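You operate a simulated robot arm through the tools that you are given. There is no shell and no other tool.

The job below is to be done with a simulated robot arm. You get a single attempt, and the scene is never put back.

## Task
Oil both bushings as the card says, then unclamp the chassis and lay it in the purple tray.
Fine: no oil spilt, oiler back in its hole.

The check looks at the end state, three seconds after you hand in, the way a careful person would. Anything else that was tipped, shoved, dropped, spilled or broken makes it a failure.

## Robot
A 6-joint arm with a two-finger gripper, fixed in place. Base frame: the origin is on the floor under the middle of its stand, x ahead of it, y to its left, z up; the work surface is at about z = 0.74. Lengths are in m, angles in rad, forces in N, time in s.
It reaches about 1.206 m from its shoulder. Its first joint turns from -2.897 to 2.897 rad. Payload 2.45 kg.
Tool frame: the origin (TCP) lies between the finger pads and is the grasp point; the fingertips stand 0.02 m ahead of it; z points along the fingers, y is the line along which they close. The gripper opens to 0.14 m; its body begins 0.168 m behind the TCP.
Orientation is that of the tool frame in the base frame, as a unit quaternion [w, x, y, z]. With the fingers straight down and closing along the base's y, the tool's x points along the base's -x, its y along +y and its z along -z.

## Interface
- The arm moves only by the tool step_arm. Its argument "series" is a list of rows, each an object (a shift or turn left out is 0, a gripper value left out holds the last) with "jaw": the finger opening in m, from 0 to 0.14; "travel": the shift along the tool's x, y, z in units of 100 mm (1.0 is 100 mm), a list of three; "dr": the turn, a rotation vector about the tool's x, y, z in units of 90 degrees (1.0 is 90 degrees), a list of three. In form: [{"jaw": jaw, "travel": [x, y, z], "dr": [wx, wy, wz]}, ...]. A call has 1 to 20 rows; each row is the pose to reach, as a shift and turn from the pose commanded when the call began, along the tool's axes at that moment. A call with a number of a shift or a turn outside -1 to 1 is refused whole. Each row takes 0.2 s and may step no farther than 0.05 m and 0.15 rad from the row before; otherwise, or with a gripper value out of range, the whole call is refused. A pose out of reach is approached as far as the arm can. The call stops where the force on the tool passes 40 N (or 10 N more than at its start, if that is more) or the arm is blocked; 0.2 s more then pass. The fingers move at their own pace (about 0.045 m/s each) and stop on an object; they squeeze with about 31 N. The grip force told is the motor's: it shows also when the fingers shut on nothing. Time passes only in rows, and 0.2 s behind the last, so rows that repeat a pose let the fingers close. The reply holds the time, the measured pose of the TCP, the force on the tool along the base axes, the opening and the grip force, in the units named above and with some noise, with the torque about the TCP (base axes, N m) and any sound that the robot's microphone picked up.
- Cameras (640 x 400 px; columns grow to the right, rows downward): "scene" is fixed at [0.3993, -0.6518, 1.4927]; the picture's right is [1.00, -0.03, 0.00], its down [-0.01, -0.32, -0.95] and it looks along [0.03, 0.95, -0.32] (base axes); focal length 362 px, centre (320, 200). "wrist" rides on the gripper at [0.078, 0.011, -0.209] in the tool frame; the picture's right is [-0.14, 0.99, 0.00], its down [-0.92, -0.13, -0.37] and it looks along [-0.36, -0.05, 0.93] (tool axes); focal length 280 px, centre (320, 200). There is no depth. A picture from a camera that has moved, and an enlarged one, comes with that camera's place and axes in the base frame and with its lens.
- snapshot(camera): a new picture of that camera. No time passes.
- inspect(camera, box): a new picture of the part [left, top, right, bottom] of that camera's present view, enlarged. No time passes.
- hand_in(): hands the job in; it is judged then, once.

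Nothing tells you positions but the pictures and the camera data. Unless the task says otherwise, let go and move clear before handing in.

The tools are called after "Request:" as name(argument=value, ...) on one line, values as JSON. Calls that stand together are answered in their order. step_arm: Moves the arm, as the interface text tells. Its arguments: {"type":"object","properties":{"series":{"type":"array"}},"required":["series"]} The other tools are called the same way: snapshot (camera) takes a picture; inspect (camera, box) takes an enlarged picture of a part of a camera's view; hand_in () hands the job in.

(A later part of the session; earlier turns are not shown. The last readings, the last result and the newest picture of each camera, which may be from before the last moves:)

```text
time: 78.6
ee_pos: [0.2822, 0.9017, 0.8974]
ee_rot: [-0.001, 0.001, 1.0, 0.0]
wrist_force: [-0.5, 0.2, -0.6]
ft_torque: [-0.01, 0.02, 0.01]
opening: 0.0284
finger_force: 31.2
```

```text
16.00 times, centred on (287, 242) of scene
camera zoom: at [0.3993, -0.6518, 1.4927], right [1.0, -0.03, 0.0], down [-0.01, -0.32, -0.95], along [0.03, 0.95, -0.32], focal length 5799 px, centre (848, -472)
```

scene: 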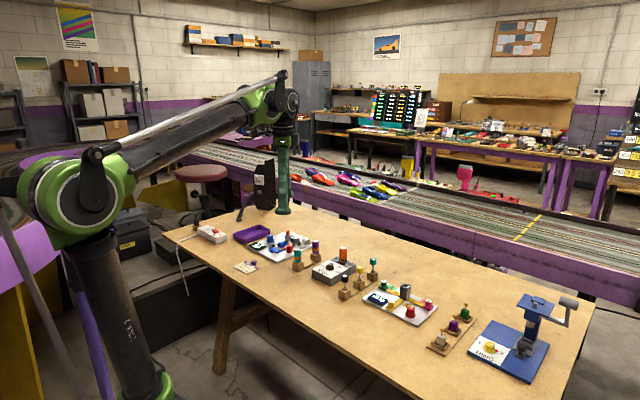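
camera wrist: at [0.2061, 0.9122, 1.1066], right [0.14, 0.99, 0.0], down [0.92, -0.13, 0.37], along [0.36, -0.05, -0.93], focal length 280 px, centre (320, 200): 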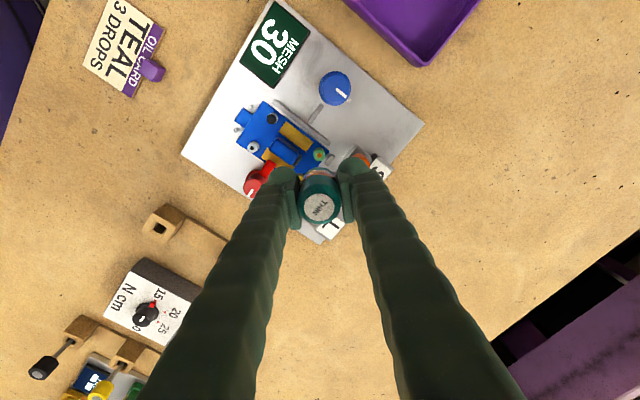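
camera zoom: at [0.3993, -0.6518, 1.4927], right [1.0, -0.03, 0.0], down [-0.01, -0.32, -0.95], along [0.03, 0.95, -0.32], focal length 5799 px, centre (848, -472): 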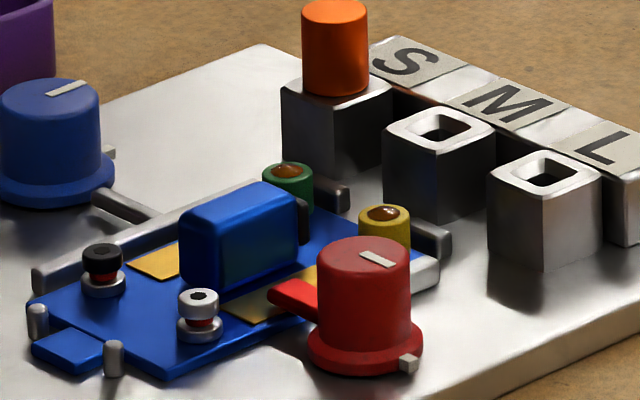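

No growth this time, so a 3 N touch is too light. The touches that worked were either firm (8 N) or slipped in the grip at a higher peak. To confirm what a third drop looks like, I'll try a firm press on yellow, which has 2 drops. Moving there at height.

Request:
step_arm(series=[{"travel": [-0.07, -0.07, 0]}, {"travel": [-0.15, -0.15, 0]}, {"travel": [-0.23, -0.23, 0]}, {"travel": [-0.295, -0.302, 0]}, {"travel": [-0.295, -0.302, 0]}])

Request:
inspect(camera="scene", box=[275, 222, 307, 254])

Request:
inspect(camera="wrist", box=[300, 140, 340, 165])

```text
time: 79.8
ee_pos: [0.3127, 0.8719, 0.8968]
ee_rot: [0.0, 0.0, 1.0, 0.0]
wrist_force: [-0.6, -0.5, -0.5]
ft_torque: [0.01, -0.03, -0.02]
opening: 0.0283
finger_force: 30.8
```

```text
12.50 times, centred on (291, 238) of scene
camera zoom: at [0.3993, -0.6518, 1.4927], right [1.0, -0.03, 0.0], down [-0.01, -0.32, -0.95], along [0.03, 0.95, -0.32], focal length 4531 px, centre (682, -275)
```

zoom: 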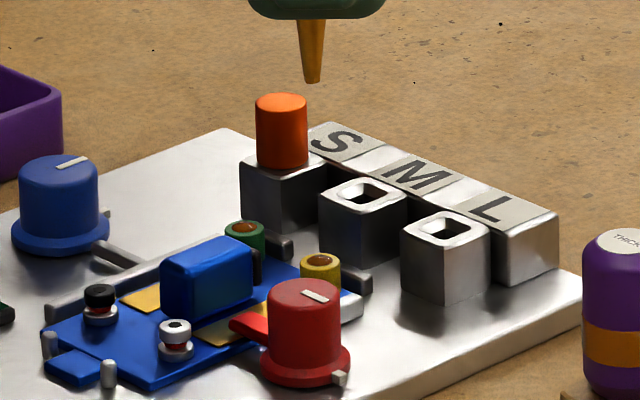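

```text
16.00 times, centred on (320, 152) of wrist
camera zoom: at [0.2356, 0.882, 1.1067], right [0.14, 0.99, 0.0], down [0.92, -0.13, 0.37], along [0.36, -0.05, -0.93], focal length 4486 px, centre (320, 960)
```

zoom: 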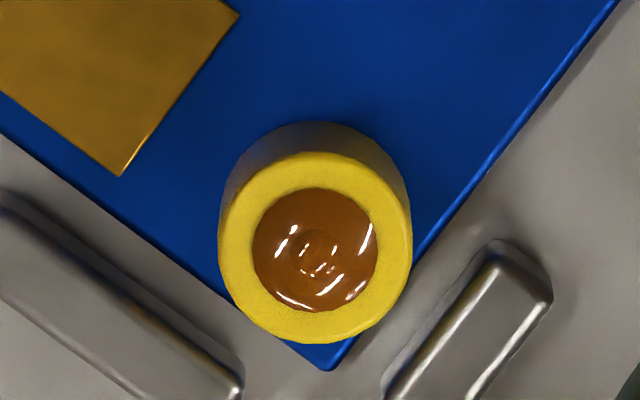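

Request:
step_arm(series=[{"travel": [-0.008, 0.003, 0.1]}, {"travel": [-0.008, 0.003, 0.25]}, {"travel": [-0.008, 0.003, 0.4]}, {"travel": [-0.008, 0.003, 0.53]}, {"travel": [-0.008, 0.003, 0.62]}, {"travel": [-0.008, 0.003, 0.66]}, {"travel": [-0.008, 0.003, 0.66]}])

Request:
inspect(camera="scene", box=[279, 232, 303, 256])

Request:
inspect(camera="wrist", box=[280, 150, 360, 200])

```text
time: 81.4
ee_pos: [0.3138, 0.8741, 0.8322]
ee_rot: [0.0, 0.0, 1.0, 0.001]
wrist_force: [0.0, -0.4, -1.6]
ft_torque: [-0.01, 0.03, 0.02]
opening: 0.0284
finger_force: 30.9
```

```text
16.00 times, centred on (291, 244) of scene
camera zoom: at [0.3993, -0.6518, 1.4927], right [1.0, -0.03, 0.0], down [-0.01, -0.32, -0.95], along [0.03, 0.95, -0.32], focal length 5799 px, centre (784, -504)
```

zoom: 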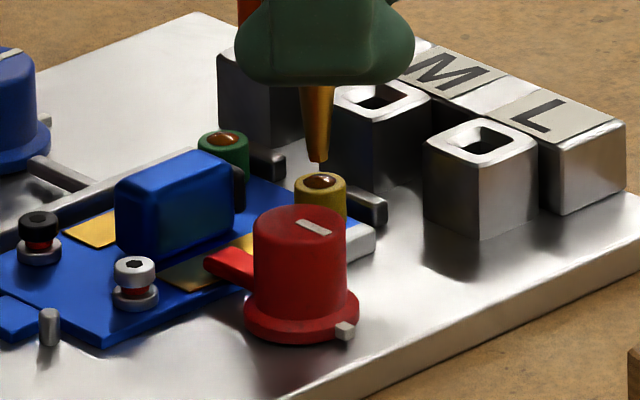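

```text
8.00 times, centred on (320, 175) of wrist
camera zoom: at [0.2362, 0.8819, 1.0421], right [0.14, 0.99, 0.0], down [0.92, -0.13, 0.37], along [0.36, -0.05, -0.93], focal length 2243 px, centre (320, 400)
```

zoom: 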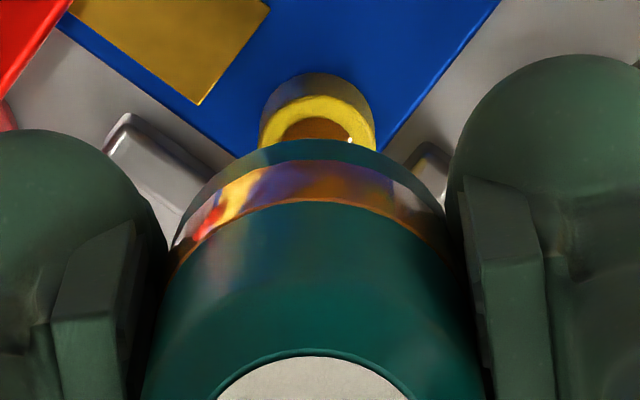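

Request:
step_arm(series=[{"travel": [0, 0.006, 0.03]}, {"travel": [0, 0.006, 0.05]}, {"travel": [0, 0.006, 0.055]}])

Request:
step_arm(series=[{"travel": [0, 0, 0.005]}, {"travel": [0, 0, 0.01]}])

```text
time: 82.2
ee_pos: [0.3137, 0.8728, 0.8252]
ee_rot: [0.0, 0.001, 1.0, 0.0]
wrist_force: [-0.6, -0.5, -0.7]
ft_torque: [0.02, 0.01, 0.0]
opening: 0.0284
finger_force: 31.8
```

```text
time: 82.8
ee_pos: [0.3125, 0.8735, 0.8248]
ee_rot: [0.0, 0.001, 1.0, 0.0]
wrist_force: [0.4, 2.3, 5.9]
ft_torque: [0.09, 0.01, -0.01]
opening: 0.0285
finger_force: 30.8
```

Request:
step_arm(series=[{"travel": [0, 0, 0.004]}])

Request:
step_arm(series=[{"travel": [0, 0, -0.05]}, {"travel": [0, 0, -0.2]}, {"travel": [0, 0, -0.4]}, {"travel": [0, 0, -0.6]}, {"travel": [0, 0, -0.72]}, {"travel": [0, 0, -0.72]}])

Request:
inspect(camera="wrist", box=[300, 140, 340, 165])

Request:
inspect(camera="scene", box=[278, 236, 296, 248])

```text
time: 83.2
ee_pos: [0.3129, 0.8737, 0.8243]
ee_rot: [0.0, 0.001, 1.0, 0.002]
wrist_force: [1.9, 4.3, 16.2]
ft_torque: [0.23, -0.03, 0.02]
opening: 0.0285
finger_force: 31.3
```

```text
time: 84.6
ee_pos: [0.3128, 0.8736, 0.8974]
ee_rot: [0.0, -0.001, 1.0, -0.001]
wrist_force: [-1.2, -0.5, -1.0]
ft_torque: [0.0, 0.02, 0.0]
opening: 0.0285
finger_force: 31.0
```

```text
16.00 times, centred on (320, 152) of wrist
camera zoom: at [0.2354, 0.8823, 1.1069], right [0.14, 0.99, 0.0], down [0.92, -0.13, 0.37], along [0.36, -0.05, -0.93], focal length 4486 px, centre (320, 960)
```

zoom: 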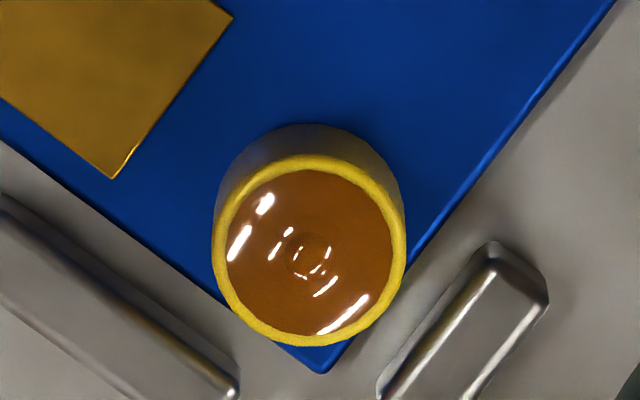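

```text
16.00 times, centred on (287, 242) of scene
camera zoom: at [0.3993, -0.6518, 1.4927], right [1.0, -0.03, 0.0], down [-0.01, -0.32, -0.95], along [0.03, 0.95, -0.32], focal length 5799 px, centre (848, -472)
```

zoom: 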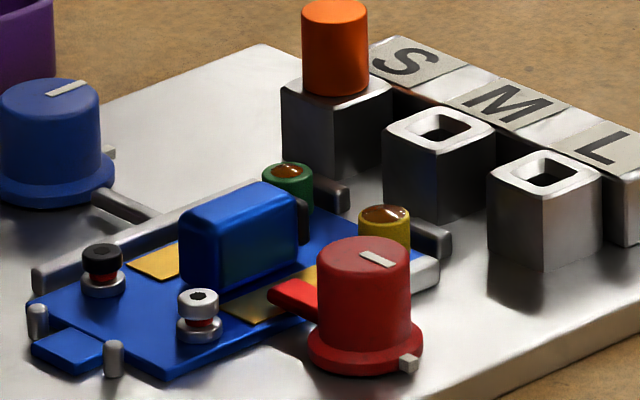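

Yellow's bead is now 168 px wide. The radii run 40 → 62 → 84 px, a neat equal step per drop, so yellow has exactly 3. Green is at 2 and needs one firm press. Moving back over green.

Request:
step_arm(series=[{"travel": [0.07, 0.07, 0]}, {"travel": [0.15, 0.15, 0]}, {"travel": [0.23, 0.23, 0]}, {"travel": [0.29, 0.3, 0]}, {"travel": [0.29, 0.3, 0]}])

Request:
inspect(camera="wrist", box=[300, 140, 340, 165])

Request:
inspect(camera="scene", box=[271, 222, 303, 254])

```text
time: 85.8
ee_pos: [0.2838, 0.9041, 0.8961]
ee_rot: [0.0, 0.0, 1.0, 0.0]
wrist_force: [-0.2, 0.4, -0.2]
ft_torque: [-0.03, 0.0, 0.01]
opening: 0.0284
finger_force: 31.4
```

```text
16.00 times, centred on (320, 152) of wrist
camera zoom: at [0.2074, 0.9129, 1.1057], right [0.14, 0.99, 0.0], down [0.92, -0.13, 0.37], along [0.36, -0.05, -0.93], focal length 4486 px, centre (320, 960)
```

zoom: 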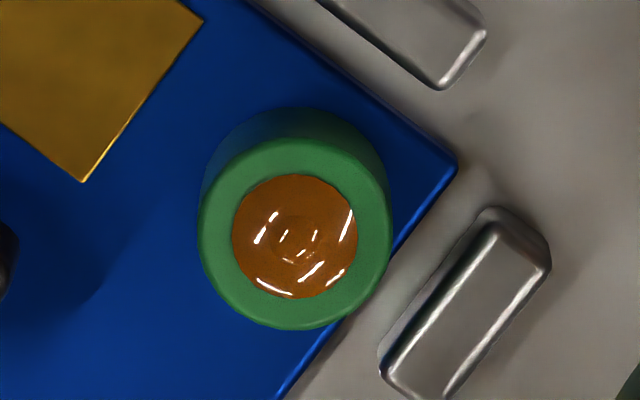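

```text
12.50 times, centred on (287, 238) of scene
camera zoom: at [0.3993, -0.6518, 1.4927], right [1.0, -0.03, 0.0], down [-0.01, -0.32, -0.95], along [0.03, 0.95, -0.32], focal length 4531 px, centre (732, -275)
```

zoom: 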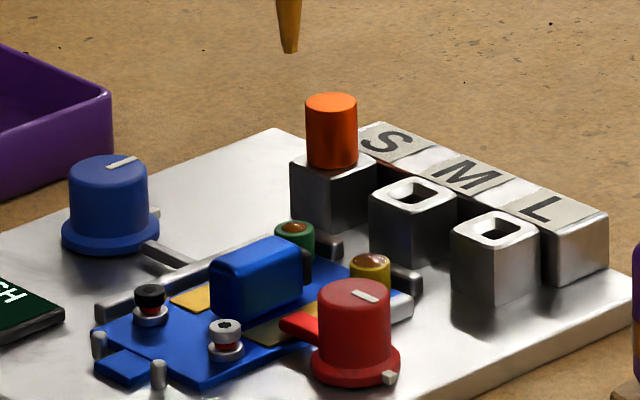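

Request:
step_arm(series=[{"travel": [0, -0.01, 0.1]}, {"travel": [0, -0.01, 0.25]}, {"travel": [0, -0.01, 0.4]}, {"travel": [0, -0.01, 0.53]}, {"travel": [0, -0.01, 0.62]}, {"travel": [0, -0.01, 0.66]}, {"travel": [0, -0.01, 0.66]}])

Request:
inspect(camera="scene", box=[275, 230, 299, 254])

Request:
inspect(camera="wrist", box=[280, 150, 360, 200])

```text
time: 87.4
ee_pos: [0.2856, 0.9017, 0.8298]
ee_rot: [0.0, 0.0, 1.0, 0.0]
wrist_force: [0.4, 0.1, -1.1]
ft_torque: [0.01, -0.01, 0.01]
opening: 0.0285
finger_force: 31.2
```

```text
16.00 times, centred on (287, 242) of scene
camera zoom: at [0.3993, -0.6518, 1.4927], right [1.0, -0.03, 0.0], down [-0.01, -0.32, -0.95], along [0.03, 0.95, -0.32], focal length 5799 px, centre (848, -472)
```

zoom: 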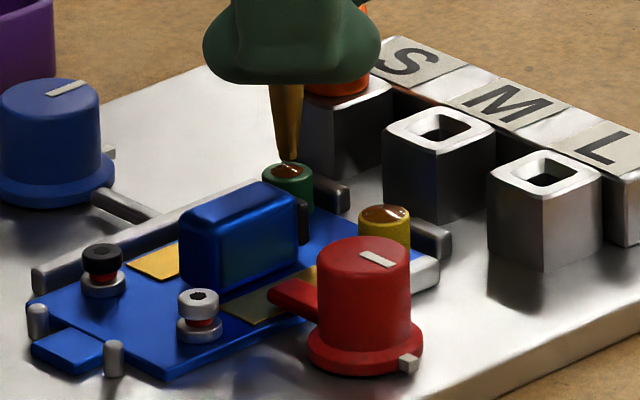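

```text
8.00 times, centred on (320, 175) of wrist
camera zoom: at [0.2072, 0.9111, 1.0396], right [0.14, 0.99, 0.0], down [0.92, -0.13, 0.37], along [0.36, -0.05, -0.93], focal length 2243 px, centre (320, 400)
```

zoom: 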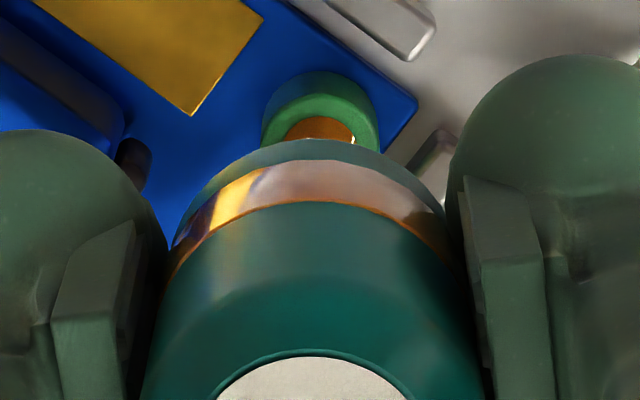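

Request:
step_arm(series=[{"travel": [0.003, 0.01, 0.02]}, {"travel": [0.003, 0.01, 0.04]}, {"travel": [0.003, 0.01, 0.048]}])

Request:
step_arm(series=[{"travel": [0, 0, 0.006]}])

```text
time: 88.2
ee_pos: [0.2833, 0.9038, 0.8249]
ee_rot: [0.0, 0.001, 1.0, 0.0]
wrist_force: [-0.1, 0.2, -0.3]
ft_torque: [-0.01, 0.01, 0.02]
opening: 0.028
finger_force: 31.3
```

```text
time: 88.6
ee_pos: [0.283, 0.9027, 0.8247]
ee_rot: [-0.001, 0.001, 1.0, 0.001]
wrist_force: [0.0, 0.9, 3.9]
ft_torque: [0.08, 0.02, 0.01]
opening: 0.0283
finger_force: 31.3
```

Request:
step_arm(series=[{"travel": [0, 0, 0.003]}])

Request:
inspect(camera="scene", box=[275, 230, 299, 254])

```text
time: 89.0
ee_pos: [0.2835, 0.9022, 0.8256]
ee_rot: [0.001, 0.0, 1.0, 0.0]
wrist_force: [-2.4, -0.9, 7.1]
ft_torque: [-0.04, 0.17, -0.03]
opening: 0.0282
finger_force: 31.0
```

```text
16.00 times, centred on (287, 242) of scene
camera zoom: at [0.3993, -0.6518, 1.4927], right [1.0, -0.03, 0.0], down [-0.01, -0.32, -0.95], along [0.03, 0.95, -0.32], focal length 5799 px, centre (848, -472)
```

zoom: 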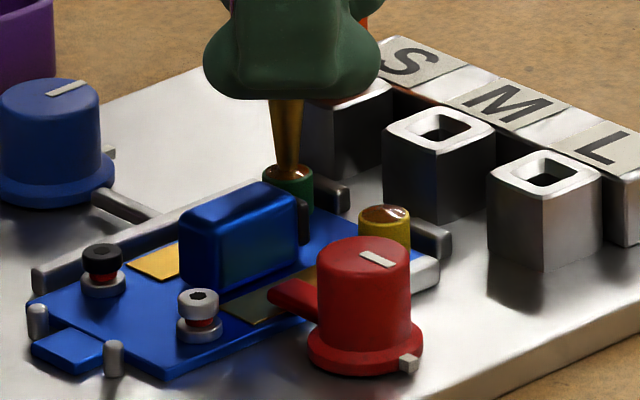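

7 N now, and oil shows right across the green top. Raising to check.

Request:
step_arm(series=[{"travel": [0, 0, -0.05]}, {"travel": [0, 0, -0.2]}, {"travel": [0, 0, -0.4]}, {"travel": [0, 0, -0.6]}, {"travel": [0, 0, -0.72]}, {"travel": [0, 0, -0.72]}])

Request:
inspect(camera="wrist", box=[300, 140, 340, 165])

Request:
inspect(camera="scene", box=[278, 236, 296, 248])

Request:
snapshot(camera="wrist")

```text
time: 90.4
ee_pos: [0.2831, 0.9031, 0.8969]
ee_rot: [0.0, 0.001, 1.0, 0.0]
wrist_force: [-0.2, -0.1, 0.0]
ft_torque: [-0.03, -0.03, 0.02]
opening: 0.0284
finger_force: 31.0
```

```text
16.00 times, centred on (320, 152) of wrist
camera zoom: at [0.206, 0.9125, 1.1061], right [0.14, 0.99, 0.0], down [0.92, -0.13, 0.37], along [0.36, -0.05, -0.93], focal length 4486 px, centre (320, 960)
```

zoom: 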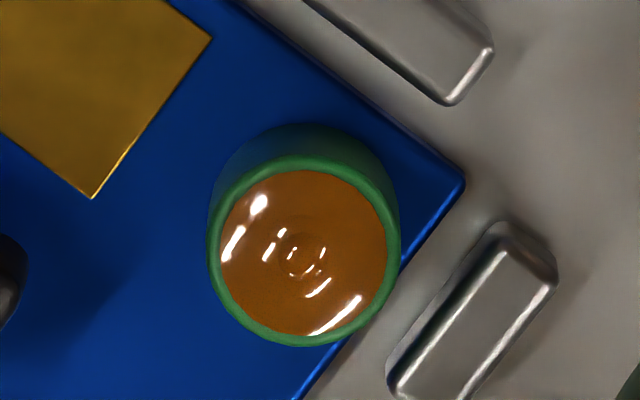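

```text
16.00 times, centred on (287, 242) of scene
camera zoom: at [0.3993, -0.6518, 1.4927], right [1.0, -0.03, 0.0], down [-0.01, -0.32, -0.95], along [0.03, 0.95, -0.32], focal length 5799 px, centre (848, -472)
```

zoom: 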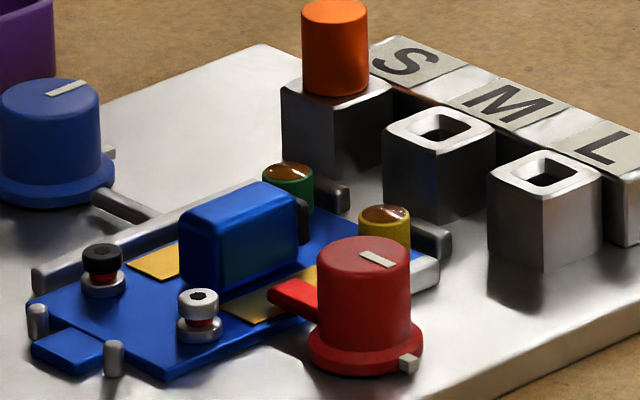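

```text
taken
camera wrist: at [0.206, 0.9125, 1.1061], right [0.14, 0.99, 0.0], down [0.92, -0.13, 0.37], along [0.36, -0.05, -0.93], focal length 280 px, centre (320, 200)
```

wrist: 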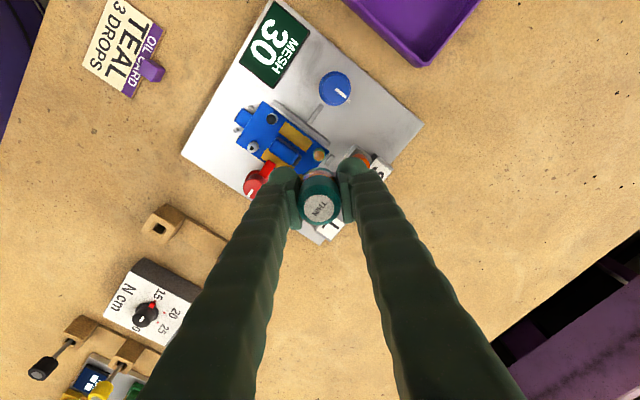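

Both bushings now show identical 168 px beads: 3 drops each, with nothing run over the rims. Now I'll carry the oiler back to its hole.

Request:
step_arm(series=[{"travel": [-0.05, -0.15, 0]}, {"travel": [-0.1, -0.35, 0]}, {"travel": [-0.16, -0.55, 0]}, {"travel": [-0.21, -0.7, 0]}, {"travel": [-0.223, -0.75, 0]}, {"travel": [-0.223, -0.75, 0]}])

Request:
step_arm(series=[{"travel": [-0.05, -0.15, 0]}, {"travel": [-0.1, -0.35, 0]}, {"travel": [-0.16, -0.55, 0]}, {"travel": [-0.21, -0.7, 0]}, {"travel": [-0.223, -0.75, 0]}, {"travel": [-0.223, -0.75, 0]}])

Request:
step_arm(series=[{"travel": [-0.05, -0.15, 0]}, {"travel": [-0.1, -0.35, 0]}, {"travel": [-0.16, -0.55, 0]}, {"travel": [-0.21, -0.7, 0]}, {"travel": [-0.223, -0.748, 0]}, {"travel": [-0.223, -0.748, 0]}])

Request:
snapshot(camera="wrist")

Request:
inspect(camera="wrist", box=[260, 120, 388, 200])

Request:
inspect(camera="scene", box=[285, 230, 325, 270])

```text
time: 91.8
ee_pos: [0.304, 0.8289, 0.897]
ee_rot: [0.0, 0.0, 1.0, -0.001]
wrist_force: [-1.4, -0.4, -0.2]
ft_torque: [0.01, 0.0, -0.06]
opening: 0.0282
finger_force: 30.6
```

```text
time: 93.2
ee_pos: [0.3278, 0.7536, 0.897]
ee_rot: [0.0, 0.001, 1.0, 0.0]
wrist_force: [0.2, 0.4, -0.6]
ft_torque: [0.01, 0.0, 0.0]
opening: 0.0284
finger_force: 31.2
```

```text
time: 94.6
ee_pos: [0.3499, 0.6783, 0.8964]
ee_rot: [-0.001, 0.0, 1.0, 0.0]
wrist_force: [-0.4, 0.1, -0.1]
ft_torque: [0.01, -0.01, -0.04]
opening: 0.0283
finger_force: 30.8
```

```text
taken
camera wrist: at [0.273, 0.6871, 1.1055], right [0.14, 0.99, 0.0], down [0.92, -0.13, 0.37], along [0.36, -0.05, -0.93], focal length 280 px, centre (320, 200)
```

wrist: 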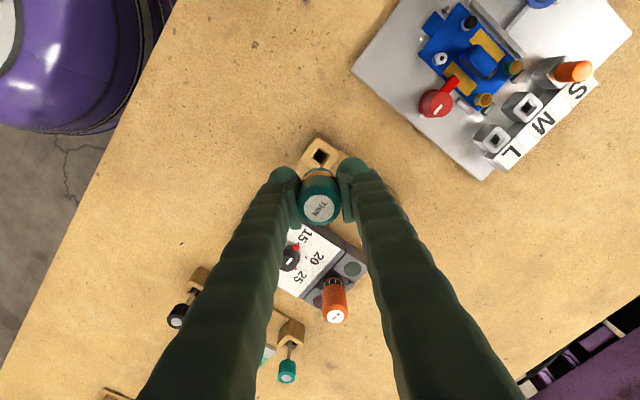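

```text
5.00 times, centred on (324, 160) of wrist
camera zoom: at [0.273, 0.6871, 1.1055], right [0.14, 0.99, 0.0], down [0.92, -0.13, 0.37], along [0.36, -0.05, -0.93], focal length 1402 px, centre (300, 400)
```

zoom: 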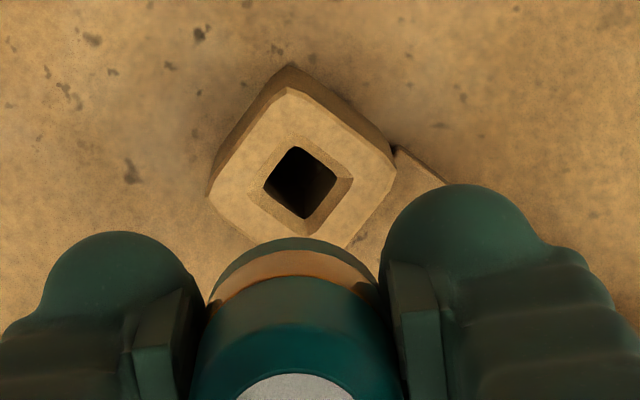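

```text
10.00 times, centred on (305, 250) of scene
camera zoom: at [0.3993, -0.6518, 1.4927], right [1.0, -0.03, 0.0], down [-0.01, -0.32, -0.95], along [0.03, 0.95, -0.32], focal length 3625 px, centre (470, -300)
```

zoom: 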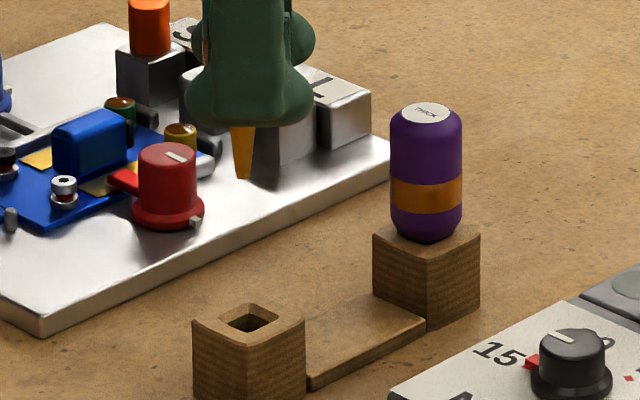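

Over the hole. The tip looks about 2 mm short in x and 0.6 mm short in y. I'll correct and lower to just above the block.

Request:
step_arm(series=[{"travel": [-0.017, 0.006, 0.1]}, {"travel": [-0.017, 0.006, 0.25]}, {"travel": [-0.017, 0.006, 0.4]}, {"travel": [-0.017, 0.006, 0.5]}, {"travel": [-0.017, 0.006, 0.55]}, {"travel": [-0.017, 0.006, 0.55]}])

Request:
inspect(camera="scene", box=[285, 235, 325, 275])

Request:
inspect(camera="wrist", box=[260, 120, 388, 200])

```text
time: 96.0
ee_pos: [0.351, 0.6797, 0.8409]
ee_rot: [0.0, 0.0, 1.0, 0.001]
wrist_force: [0.6, -0.4, -0.6]
ft_torque: [0.03, -0.01, 0.02]
opening: 0.0283
finger_force: 30.9
```

```text
10.00 times, centred on (305, 255) of scene
camera zoom: at [0.3993, -0.6518, 1.4927], right [1.0, -0.03, 0.0], down [-0.01, -0.32, -0.95], along [0.03, 0.95, -0.32], focal length 3625 px, centre (470, -350)
```

zoom: 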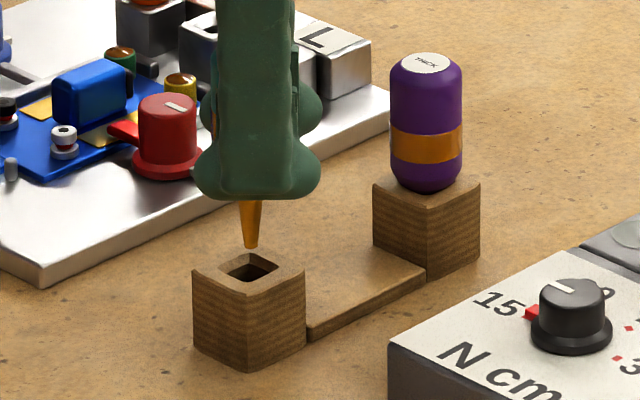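

```text
5.00 times, centred on (324, 160) of wrist
camera zoom: at [0.2751, 0.688, 1.0511], right [0.14, 0.99, 0.0], down [0.92, -0.13, 0.37], along [0.36, -0.05, -0.93], focal length 1402 px, centre (300, 400)
```

zoom: 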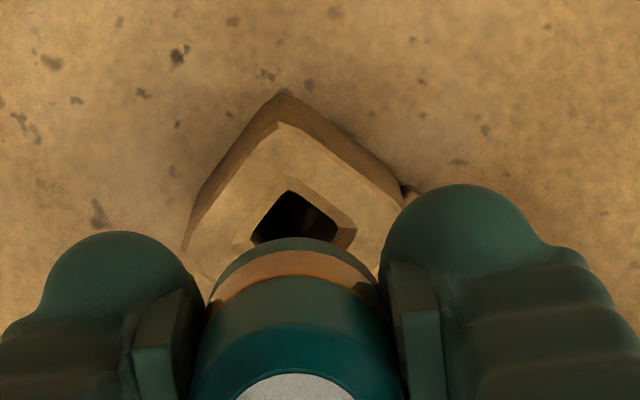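

The nozzle is right over the hole. I'll lower it in gently, watching the force.

Request:
step_arm(series=[{"travel": [0.005, 0, 0.07]}, {"travel": [0.005, 0, 0.14]}, {"travel": [0.005, 0, 0.21]}, {"travel": [0.005, 0, 0.28]}])

Request:
inspect(camera="scene", box=[285, 235, 325, 275])

```text
time: 97.0
ee_pos: [0.3514, 0.6792, 0.8129]
ee_rot: [0.001, 0.0, 1.0, 0.0]
wrist_force: [0.3, -0.9, -0.2]
ft_torque: [-0.02, 0.01, 0.02]
opening: 0.0283
finger_force: 31.3
```

```text
10.00 times, centred on (305, 255) of scene
camera zoom: at [0.3993, -0.6518, 1.4927], right [1.0, -0.03, 0.0], down [-0.01, -0.32, -0.95], along [0.03, 0.95, -0.32], focal length 3625 px, centre (470, -350)
```

zoom: 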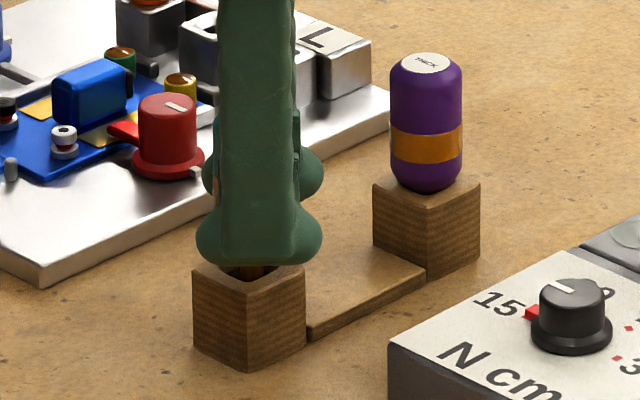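

Request:
step_arm(series=[{"travel": [0, 0, 0.04]}, {"travel": [0, 0, 0.07]}, {"travel": [0, 0, 0.09]}])

Request:
step_arm(series=[{"travel": [0, 0, 0.015]}, {"travel": [0, 0, 0.03]}])

Request:
inspect(camera="wrist", box=[260, 150, 388, 230])

Request:
inspect(camera="scene", box=[285, 235, 325, 275])

```text
time: 97.8
ee_pos: [0.3529, 0.6792, 0.803]
ee_rot: [0.0, 0.0, 1.0, 0.0]
wrist_force: [-0.8, 0.7, -0.5]
ft_torque: [0.0, 0.0, 0.03]
opening: 0.0285
finger_force: 31.0
```

```text
time: 98.4
ee_pos: [0.3524, 0.6797, 0.8002]
ee_rot: [0.0, 0.0, 1.0, 0.0]
wrist_force: [-0.1, 0.2, -0.4]
ft_torque: [-0.01, 0.01, 0.03]
opening: 0.0283
finger_force: 30.6
```

```text
5.00 times, centred on (324, 190) of wrist
camera zoom: at [0.2751, 0.6886, 1.0106], right [0.14, 0.99, 0.0], down [0.92, -0.13, 0.37], along [0.36, -0.05, -0.93], focal length 1402 px, centre (300, 250)
```

zoom: 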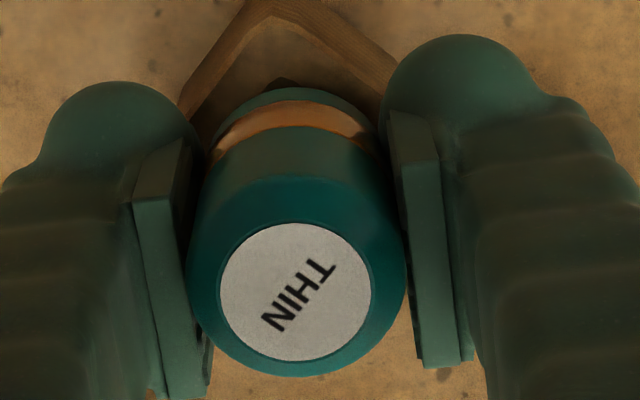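

```text
10.00 times, centred on (305, 255) of scene
camera zoom: at [0.3993, -0.6518, 1.4927], right [1.0, -0.03, 0.0], down [-0.01, -0.32, -0.95], along [0.03, 0.95, -0.32], focal length 3625 px, centre (470, -350)
```

zoom: 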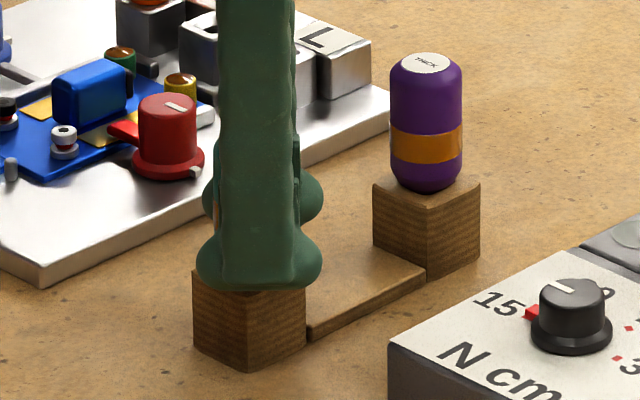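

Nearly seated, but the wrist view shows the bottle about 2 mm too far in x compared with the original seat. I'll ease back 1.5 mm and continue down gently.

Request:
step_arm(series=[{"travel": [0.008, -0.005, 0]}, {"travel": [0.016, -0.009, 0]}, {"travel": [0.016, -0.009, 0.0]}])

Request:
step_arm(series=[{"travel": [0, 0, 0.01]}])

Request:
step_arm(series=[{"travel": [0, 0, 0.01]}])

Request:
inspect(camera="wrist", box=[260, 150, 388, 230])

```text
time: 99.2
ee_pos: [0.351, 0.6778, 0.8013]
ee_rot: [0.0, 0.0, 1.0, 0.0]
wrist_force: [0.3, 0.5, -0.9]
ft_torque: [-0.03, 0.08, 0.01]
opening: 0.0286
finger_force: 30.8
```

```text
time: 99.6
ee_pos: [0.35, 0.677, 0.8012]
ee_rot: [0.0, 0.0, 1.0, 0.0]
wrist_force: [0.3, -0.3, -0.5]
ft_torque: [0.0, -0.04, 0.0]
opening: 0.0283
finger_force: 30.5
```

```text
time: 100.0
ee_pos: [0.3503, 0.6778, 0.7989]
ee_rot: [-0.001, 0.0, 1.0, 0.0]
wrist_force: [0.1, -0.5, -1.6]
ft_torque: [0.04, 0.01, -0.01]
opening: 0.0284
finger_force: 31.3
```

```text
5.00 times, centred on (324, 190) of wrist
camera zoom: at [0.2736, 0.6865, 1.0094], right [0.14, 0.99, 0.0], down [0.92, -0.13, 0.37], along [0.36, -0.05, -0.93], focal length 1402 px, centre (300, 250)
```

zoom: 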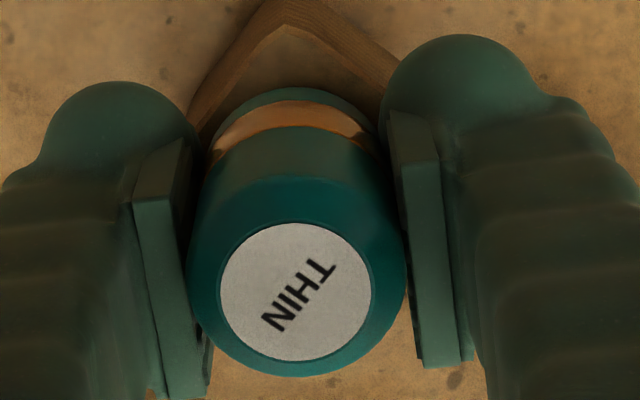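

Request:
step_arm(series=[{"travel": [0, 0, 0.008]}])

Request:
step_arm(series=[{"travel": [0, 0, 0.008]}])

```text
time: 100.4
ee_pos: [0.3504, 0.6776, 0.7976]
ee_rot: [0.0, 0.0, 1.0, 0.0]
wrist_force: [0.7, -0.3, 0.2]
ft_torque: [0.01, 0.01, 0.02]
opening: 0.0283
finger_force: 30.6
```

```text
time: 100.8
ee_pos: [0.351, 0.6773, 0.798]
ee_rot: [-0.001, 0.0, 1.0, -0.001]
wrist_force: [-1.6, -0.9, 8.6]
ft_torque: [-0.02, -0.07, -0.05]
opening: 0.0284
finger_force: 31.3
```

Seated, with 8.6 N of upward contact. I'll ease up half a millimetre, open, and rise.

Request:
step_arm(series=[{"travel": [0, 0, -0.005]}, {"jaw": 0.031, "travel": [0, 0, -0.005]}, {"jaw": 0.036, "travel": [0, 0, -0.005]}, {"jaw": 0.044, "travel": [0, 0, -0.005]}])

Request:
inspect(camera="wrist", box=[260, 150, 388, 230])

```text
time: 101.8
ee_pos: [0.3501, 0.6783, 0.7993]
ee_rot: [0.0, 0.0, 1.0, 0.0]
wrist_force: [0.0, 0.1, -0.8]
ft_torque: [0.01, 0.04, -0.03]
opening: 0.044
finger_force: 0.1
```

```text
5.00 times, centred on (324, 190) of wrist
camera zoom: at [0.274, 0.6867, 1.0081], right [0.14, 0.99, 0.0], down [0.92, -0.13, 0.37], along [0.36, -0.05, -0.93], focal length 1402 px, centre (300, 250)
```

zoom: 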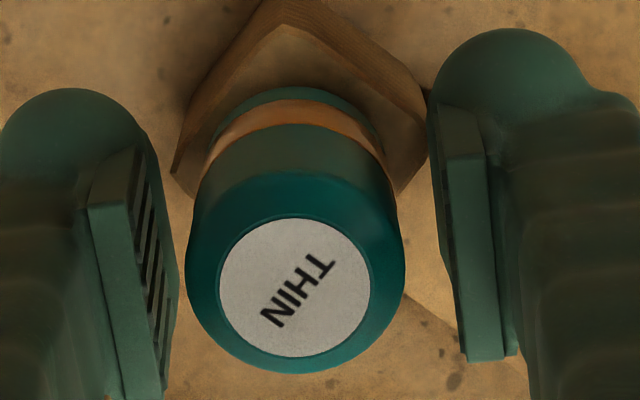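

Free and standing. Rising clear.

Request:
step_arm(series=[{"travel": [0, 0, -0.1]}, {"travel": [0, 0, -0.3]}, {"travel": [0, 0, -0.6]}, {"travel": [0, 0, -0.9]}, {"jaw": 0.08, "travel": [0, 0, -1.0]}])

Request:
inspect(camera="wrist", box=[260, 130, 388, 210])

Request:
inspect(camera="scene", box=[270, 235, 334, 275])

```text
time: 103.0
ee_pos: [0.3493, 0.6786, 0.8975]
ee_rot: [0.0, 0.0, 1.0, -0.001]
wrist_force: [0.5, 0.7, 0.1]
ft_torque: [0.0, 0.02, 0.02]
opening: 0.0785
finger_force: 0.1
```

```text
5.00 times, centred on (324, 170) of wrist
camera zoom: at [0.2726, 0.6881, 1.1075], right [0.14, 0.99, 0.0], down [0.92, -0.13, 0.37], along [0.36, -0.05, -0.93], focal length 1402 px, centre (300, 350)
```

zoom: 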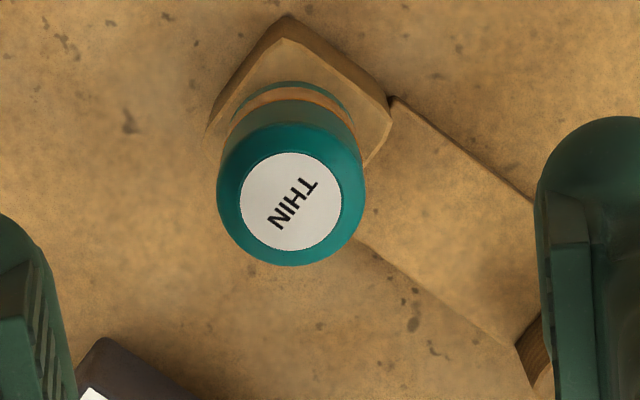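

```text
10.00 times, centred on (302, 255) of scene
camera zoom: at [0.3993, -0.6518, 1.4927], right [1.0, -0.03, 0.0], down [-0.01, -0.32, -0.95], along [0.03, 0.95, -0.32], focal length 3625 px, centre (500, -350)
```

zoom: 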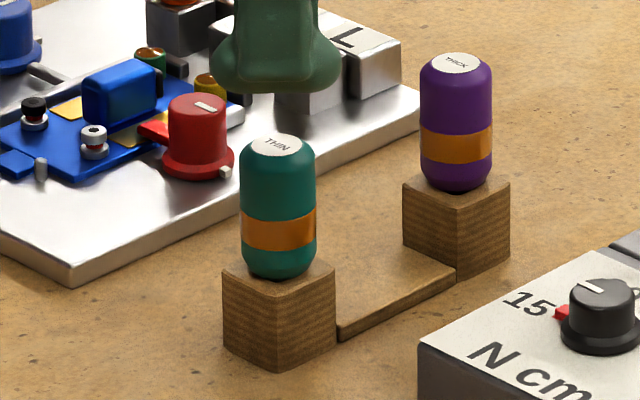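

The oiler is back in its hole, upright. Next is the clamp: I'll move to view the red knob closely.

Request:
step_arm(series=[{"jaw": 0.1, "travel": [0.2, 0.25, -0.1]}, {"jaw": 0.12, "travel": [0.4, 0.5, -0.2]}, {"jaw": 0.14, "travel": [0.57, 0.7, -0.3]}])

Request:
step_arm(series=[{"travel": [0.2, 0.25, 0]}, {"travel": [0.4, 0.5, 0]}, {"travel": [0.57, 0.7, 0]}, {"travel": [0.57, 0.7, 0]}])

Request:
snapshot(camera="wrist")

Request:
inspect(camera="wrist", box=[272, 140, 400, 220])

Request:
inspect(camera="scene", box=[262, 232, 302, 262])

```text
time: 103.8
ee_pos: [0.2921, 0.7502, 0.9322]
ee_rot: [0.0, 0.001, 1.0, -0.001]
wrist_force: [0.2, -0.4, -1.0]
ft_torque: [0.03, -0.01, 0.03]
opening: 0.14
finger_force: 0.1
```

```text
time: 104.8
ee_pos: [0.236, 0.8206, 0.9287]
ee_rot: [0.0, 0.0, 1.0, 0.0]
wrist_force: [0.1, 0.3, -0.1]
ft_torque: [0.01, 0.03, 0.0]
opening: 0.14
finger_force: 0.0
```

```text
taken
camera wrist: at [0.1592, 0.8294, 1.1381], right [0.14, 0.99, 0.0], down [0.92, -0.13, 0.37], along [0.36, -0.05, -0.93], focal length 280 px, centre (320, 200)
```

wrist: 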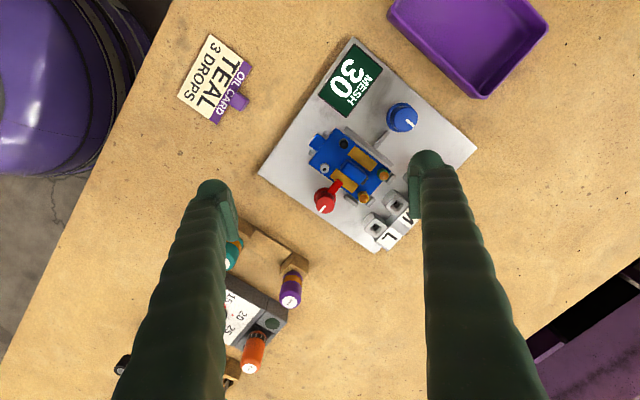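

```text
5.00 times, centred on (336, 180) of wrist
camera zoom: at [0.1592, 0.8294, 1.1381], right [0.14, 0.99, 0.0], down [0.92, -0.13, 0.37], along [0.36, -0.05, -0.93], focal length 1402 px, centre (240, 300)
```

zoom: 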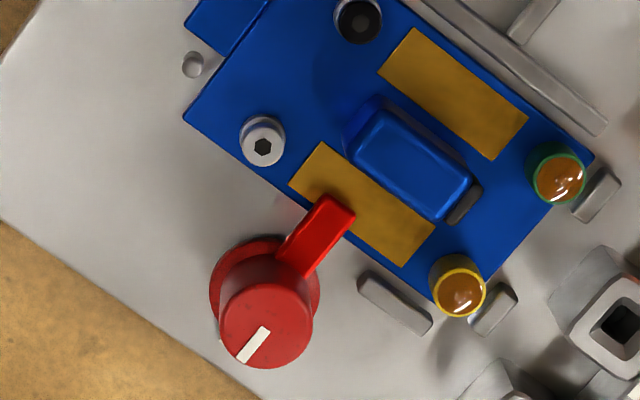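

```text
13.33 times, centred on (282, 247) of scene
camera zoom: at [0.3993, -0.6518, 1.4927], right [1.0, -0.03, 0.0], down [-0.01, -0.32, -0.95], along [0.03, 0.95, -0.32], focal length 4833 px, centre (827, -427)
```

zoom: 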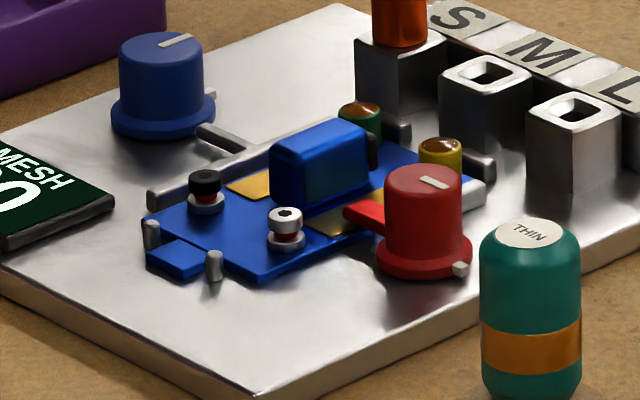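

The clamp bar reaches from the red knob (axis ≈ (0.307, 0.816), top ≈ 0.78) about 6 mm over the chassis edge. Swinging it counter-clockwise, toward the nose, looks free. A grey rail sits on the other side. I'll move above the knob and yaw the gripper −45° so a +90° turn is available.

Request:
step_arm(series=[{"jaw": 0.12, "travel": [-0.15, 0, 0.1], "dr": [0, 0, 0.09]}, {"jaw": 0.1, "travel": [-0.3, -0.01, 0.2], "dr": [0, 0, 0.18]}, {"jaw": 0.08, "travel": [-0.45, -0.02, 0.3], "dr": [0, 0, 0.27]}, {"jaw": 0.06, "travel": [-0.6, -0.027, 0.4], "dr": [0, 0, 0.36]}, {"jaw": 0.06, "travel": [-0.715, -0.027, 0.45], "dr": [0, 0, 0.44]}, {"jaw": 0.06, "travel": [-0.715, -0.027, 0.45], "dr": [0, 0, 0.5]}, {"jaw": 0.06, "travel": [-0.715, -0.027, 0.45], "dr": [0, 0, 0.5]}])

Request:
snapshot(camera="wrist")

Request:
inspect(camera="wrist", box=[256, 150, 384, 230])

```text
time: 106.4
ee_pos: [0.3079, 0.8161, 0.8832]
ee_rot: [0.0, 0.383, 0.924, 0.001]
wrist_force: [0.5, 0.8, -0.5]
ft_torque: [0.0, 0.04, 0.02]
opening: 0.0602
finger_force: 0.0
```

```text
taken
camera wrist: at [0.2616, 0.876, 1.0936], right [0.8, 0.6, 0.0], down [0.56, -0.74, 0.37], along [0.22, -0.29, -0.93], focal length 280 px, centre (320, 200)
```

wrist: 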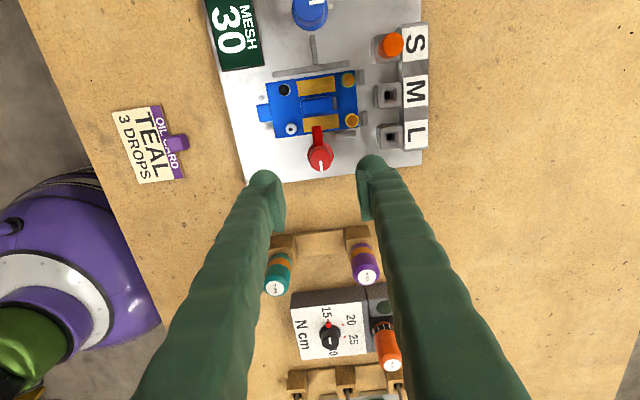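

```text
5.00 times, centred on (320, 190) of wrist
camera zoom: at [0.2616, 0.876, 1.0936], right [0.8, 0.6, 0.0], down [0.56, -0.74, 0.37], along [0.22, -0.29, -0.93], focal length 1402 px, centre (320, 250)
```

zoom: 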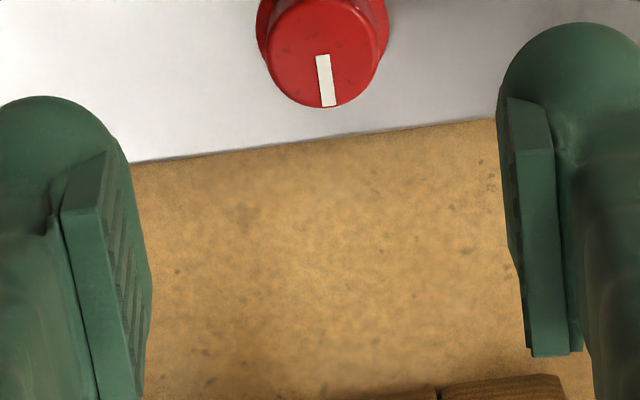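

The knob comes out at (0.308, 0.816, top 0.778). I'll shift about 1 mm, lower to just above it and recheck before gripping.

Request:
step_arm(series=[{"jaw": 0.05, "travel": [0.008, 0.012, 0.2]}, {"jaw": 0.045, "travel": [0.008, 0.012, 0.4]}, {"jaw": 0.045, "travel": [0.008, 0.012, 0.58]}, {"jaw": 0.045, "travel": [0.008, 0.012, 0.66]}, {"jaw": 0.045, "travel": [0.008, 0.012, 0.66]}])

Request:
snapshot(camera="wrist")

Request:
inspect(camera="wrist", box=[256, 140, 384, 220])

Request:
inspect(camera="scene", box=[258, 220, 322, 260])

```text
time: 107.6
ee_pos: [0.3096, 0.8177, 0.8174]
ee_rot: [0.0, 0.383, 0.924, 0.0]
wrist_force: [-0.2, 0.2, 0.0]
ft_torque: [0.02, -0.01, -0.04]
opening: 0.0447
finger_force: 0.0
```

```text
taken
camera wrist: at [0.2624, 0.8788, 1.0285], right [0.8, 0.6, 0.0], down [0.56, -0.74, 0.37], along [0.22, -0.29, -0.93], focal length 280 px, centre (320, 200)
```

wrist: 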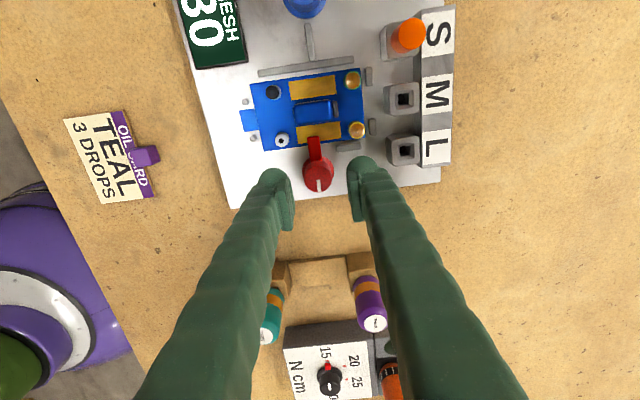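

```text
5.00 times, centred on (320, 180) of wrist
camera zoom: at [0.2624, 0.8788, 1.0285], right [0.8, 0.6, 0.0], down [0.56, -0.74, 0.37], along [0.22, -0.29, -0.93], focal length 1402 px, centre (320, 300)
```

zoom: 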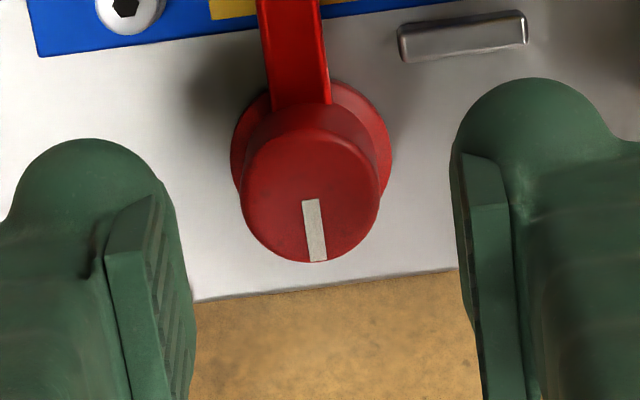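

```text
10.00 times, centred on (290, 240) of scene
camera zoom: at [0.3993, -0.6518, 1.4927], right [1.0, -0.03, 0.0], down [-0.01, -0.32, -0.95], along [0.03, 0.95, -0.32], focal length 3625 px, centre (620, -200)
```

zoom: 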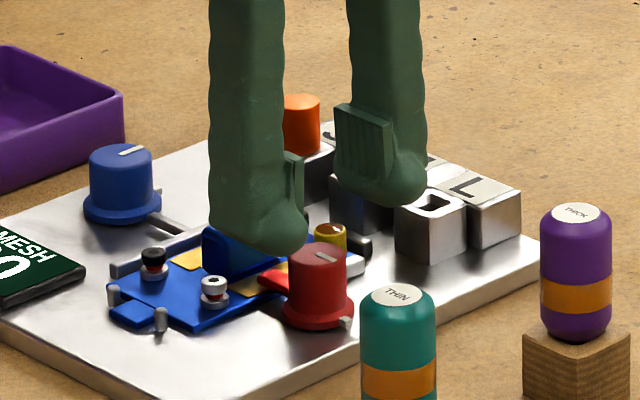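

The knob is about 2 mm off centre. I'll correct and lower so the pads take the top 5–6 mm of the knob.

Request:
step_arm(series=[{"jaw": 0.045, "travel": [0.005, -0.018, 0.0]}, {"jaw": 0.042, "travel": [0.005, -0.018, 0.12]}, {"jaw": 0.04, "travel": [0.005, -0.018, 0.2]}, {"jaw": 0.04, "travel": [0.005, -0.018, 0.24]}, {"jaw": 0.04, "travel": [0.005, -0.018, 0.24]}])

Request:
inspect(camera="wrist", box=[256, 140, 384, 220])

Request:
inspect(camera="scene", box=[266, 230, 314, 260])

```text
time: 108.8
ee_pos: [0.3054, 0.8156, 0.7941]
ee_rot: [0.0, 0.383, 0.924, 0.0]
wrist_force: [-0.4, -0.2, 0.0]
ft_torque: [0.02, 0.02, 0.02]
opening: 0.0401
finger_force: 0.1
```

```text
5.00 times, centred on (320, 180) of wrist
camera zoom: at [0.2599, 0.8768, 1.0034], right [0.8, 0.6, 0.0], down [0.56, -0.74, 0.37], along [0.22, -0.29, -0.93], focal length 1402 px, centre (320, 300)
```

zoom: 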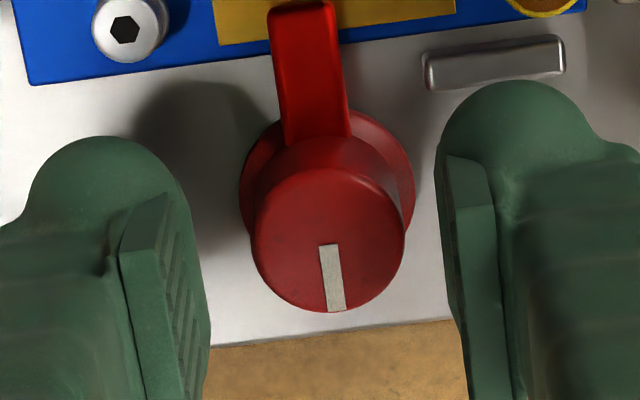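

```text
13.33 times, centred on (290, 245) of scene
camera zoom: at [0.3993, -0.6518, 1.4927], right [1.0, -0.03, 0.0], down [-0.01, -0.32, -0.95], along [0.03, 0.95, -0.32], focal length 4833 px, centre (720, -400)
```

zoom: 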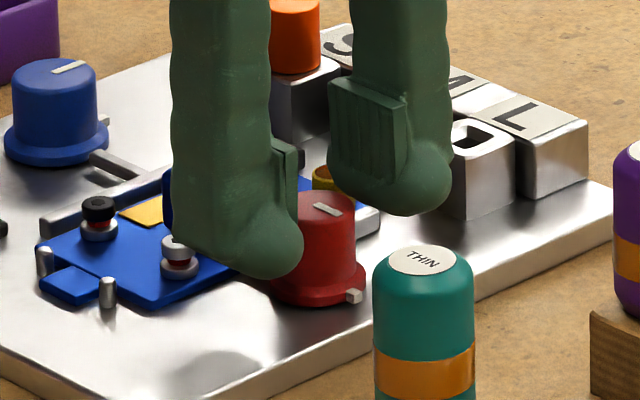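

Centred within a millimetre. I'll lower 3 mm more for engagement and close on the knob.

Request:
step_arm(series=[{"jaw": 0.036, "travel": [0, 0.006, 0.03]}, {"jaw": 0.03, "travel": [0, 0.006, 0.03]}, {"jaw": 0.026, "travel": [0, 0.006, 0.03]}, {"jaw": 0.022, "travel": [0, 0.006, 0.03]}, {"jaw": 0.022, "travel": [0, 0.006, 0.03]}])

Request:
inspect(camera="wrist", box=[256, 140, 384, 220])

```text
time: 110.0
ee_pos: [0.3067, 0.8163, 0.7917]
ee_rot: [-0.001, 0.383, 0.924, -0.001]
wrist_force: [4.4, 7.1, 1.2]
ft_torque: [0.11, -0.08, -0.02]
opening: 0.0248
finger_force: 35.0
```

```text
5.00 times, centred on (320, 180) of wrist
camera zoom: at [0.2609, 0.8778, 1.0002], right [0.8, 0.6, 0.0], down [0.56, -0.74, 0.37], along [0.22, -0.29, -0.93], focal length 1402 px, centre (320, 300)
```

zoom: 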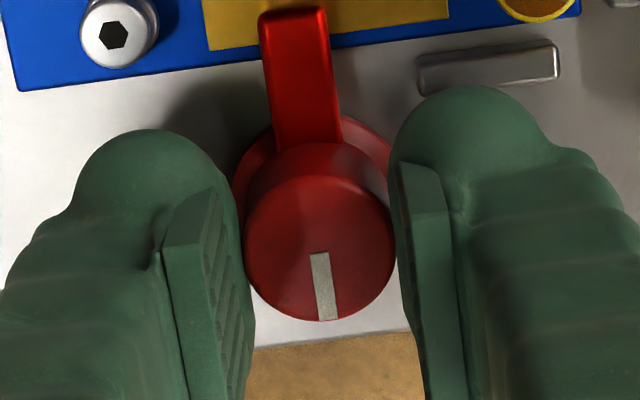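

Gripped at 25 mm. I'll relieve the side force and try a small counter-clockwise turn first.

Request:
step_arm(series=[{"travel": [0, 0.006, 0]}, {"travel": [0, 0.006, 0], "dr": [0, 0, -0.05]}, {"travel": [0, 0.006, 0], "dr": [0, 0, -0.1]}])

Request:
inspect(camera="wrist", box=[256, 140, 384, 220])

```text
time: 110.8
ee_pos: [0.3082, 0.8168, 0.7908]
ee_rot: [0.001, 0.308, 0.951, 0.0]
wrist_force: [4.9, 6.6, 1.8]
ft_torque: [0.08, 0.02, -0.04]
opening: 0.0246
finger_force: 45.3
```

```text
5.00 times, centred on (320, 180) of wrist
camera zoom: at [0.2518, 0.8699, 1.0002], right [0.69, 0.72, 0.0], down [0.67, -0.64, 0.37], along [0.27, -0.26, -0.93], focal length 1402 px, centre (320, 300)
```

zoom: 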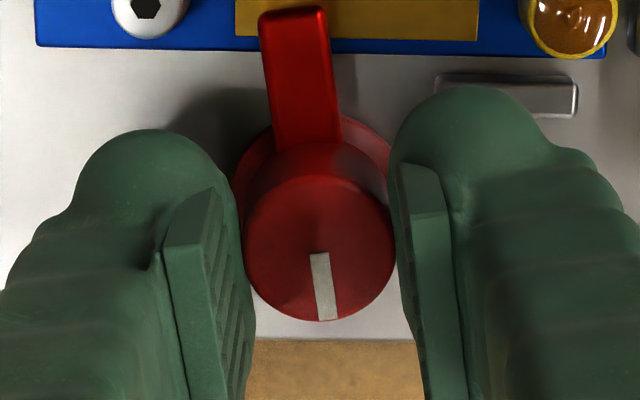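

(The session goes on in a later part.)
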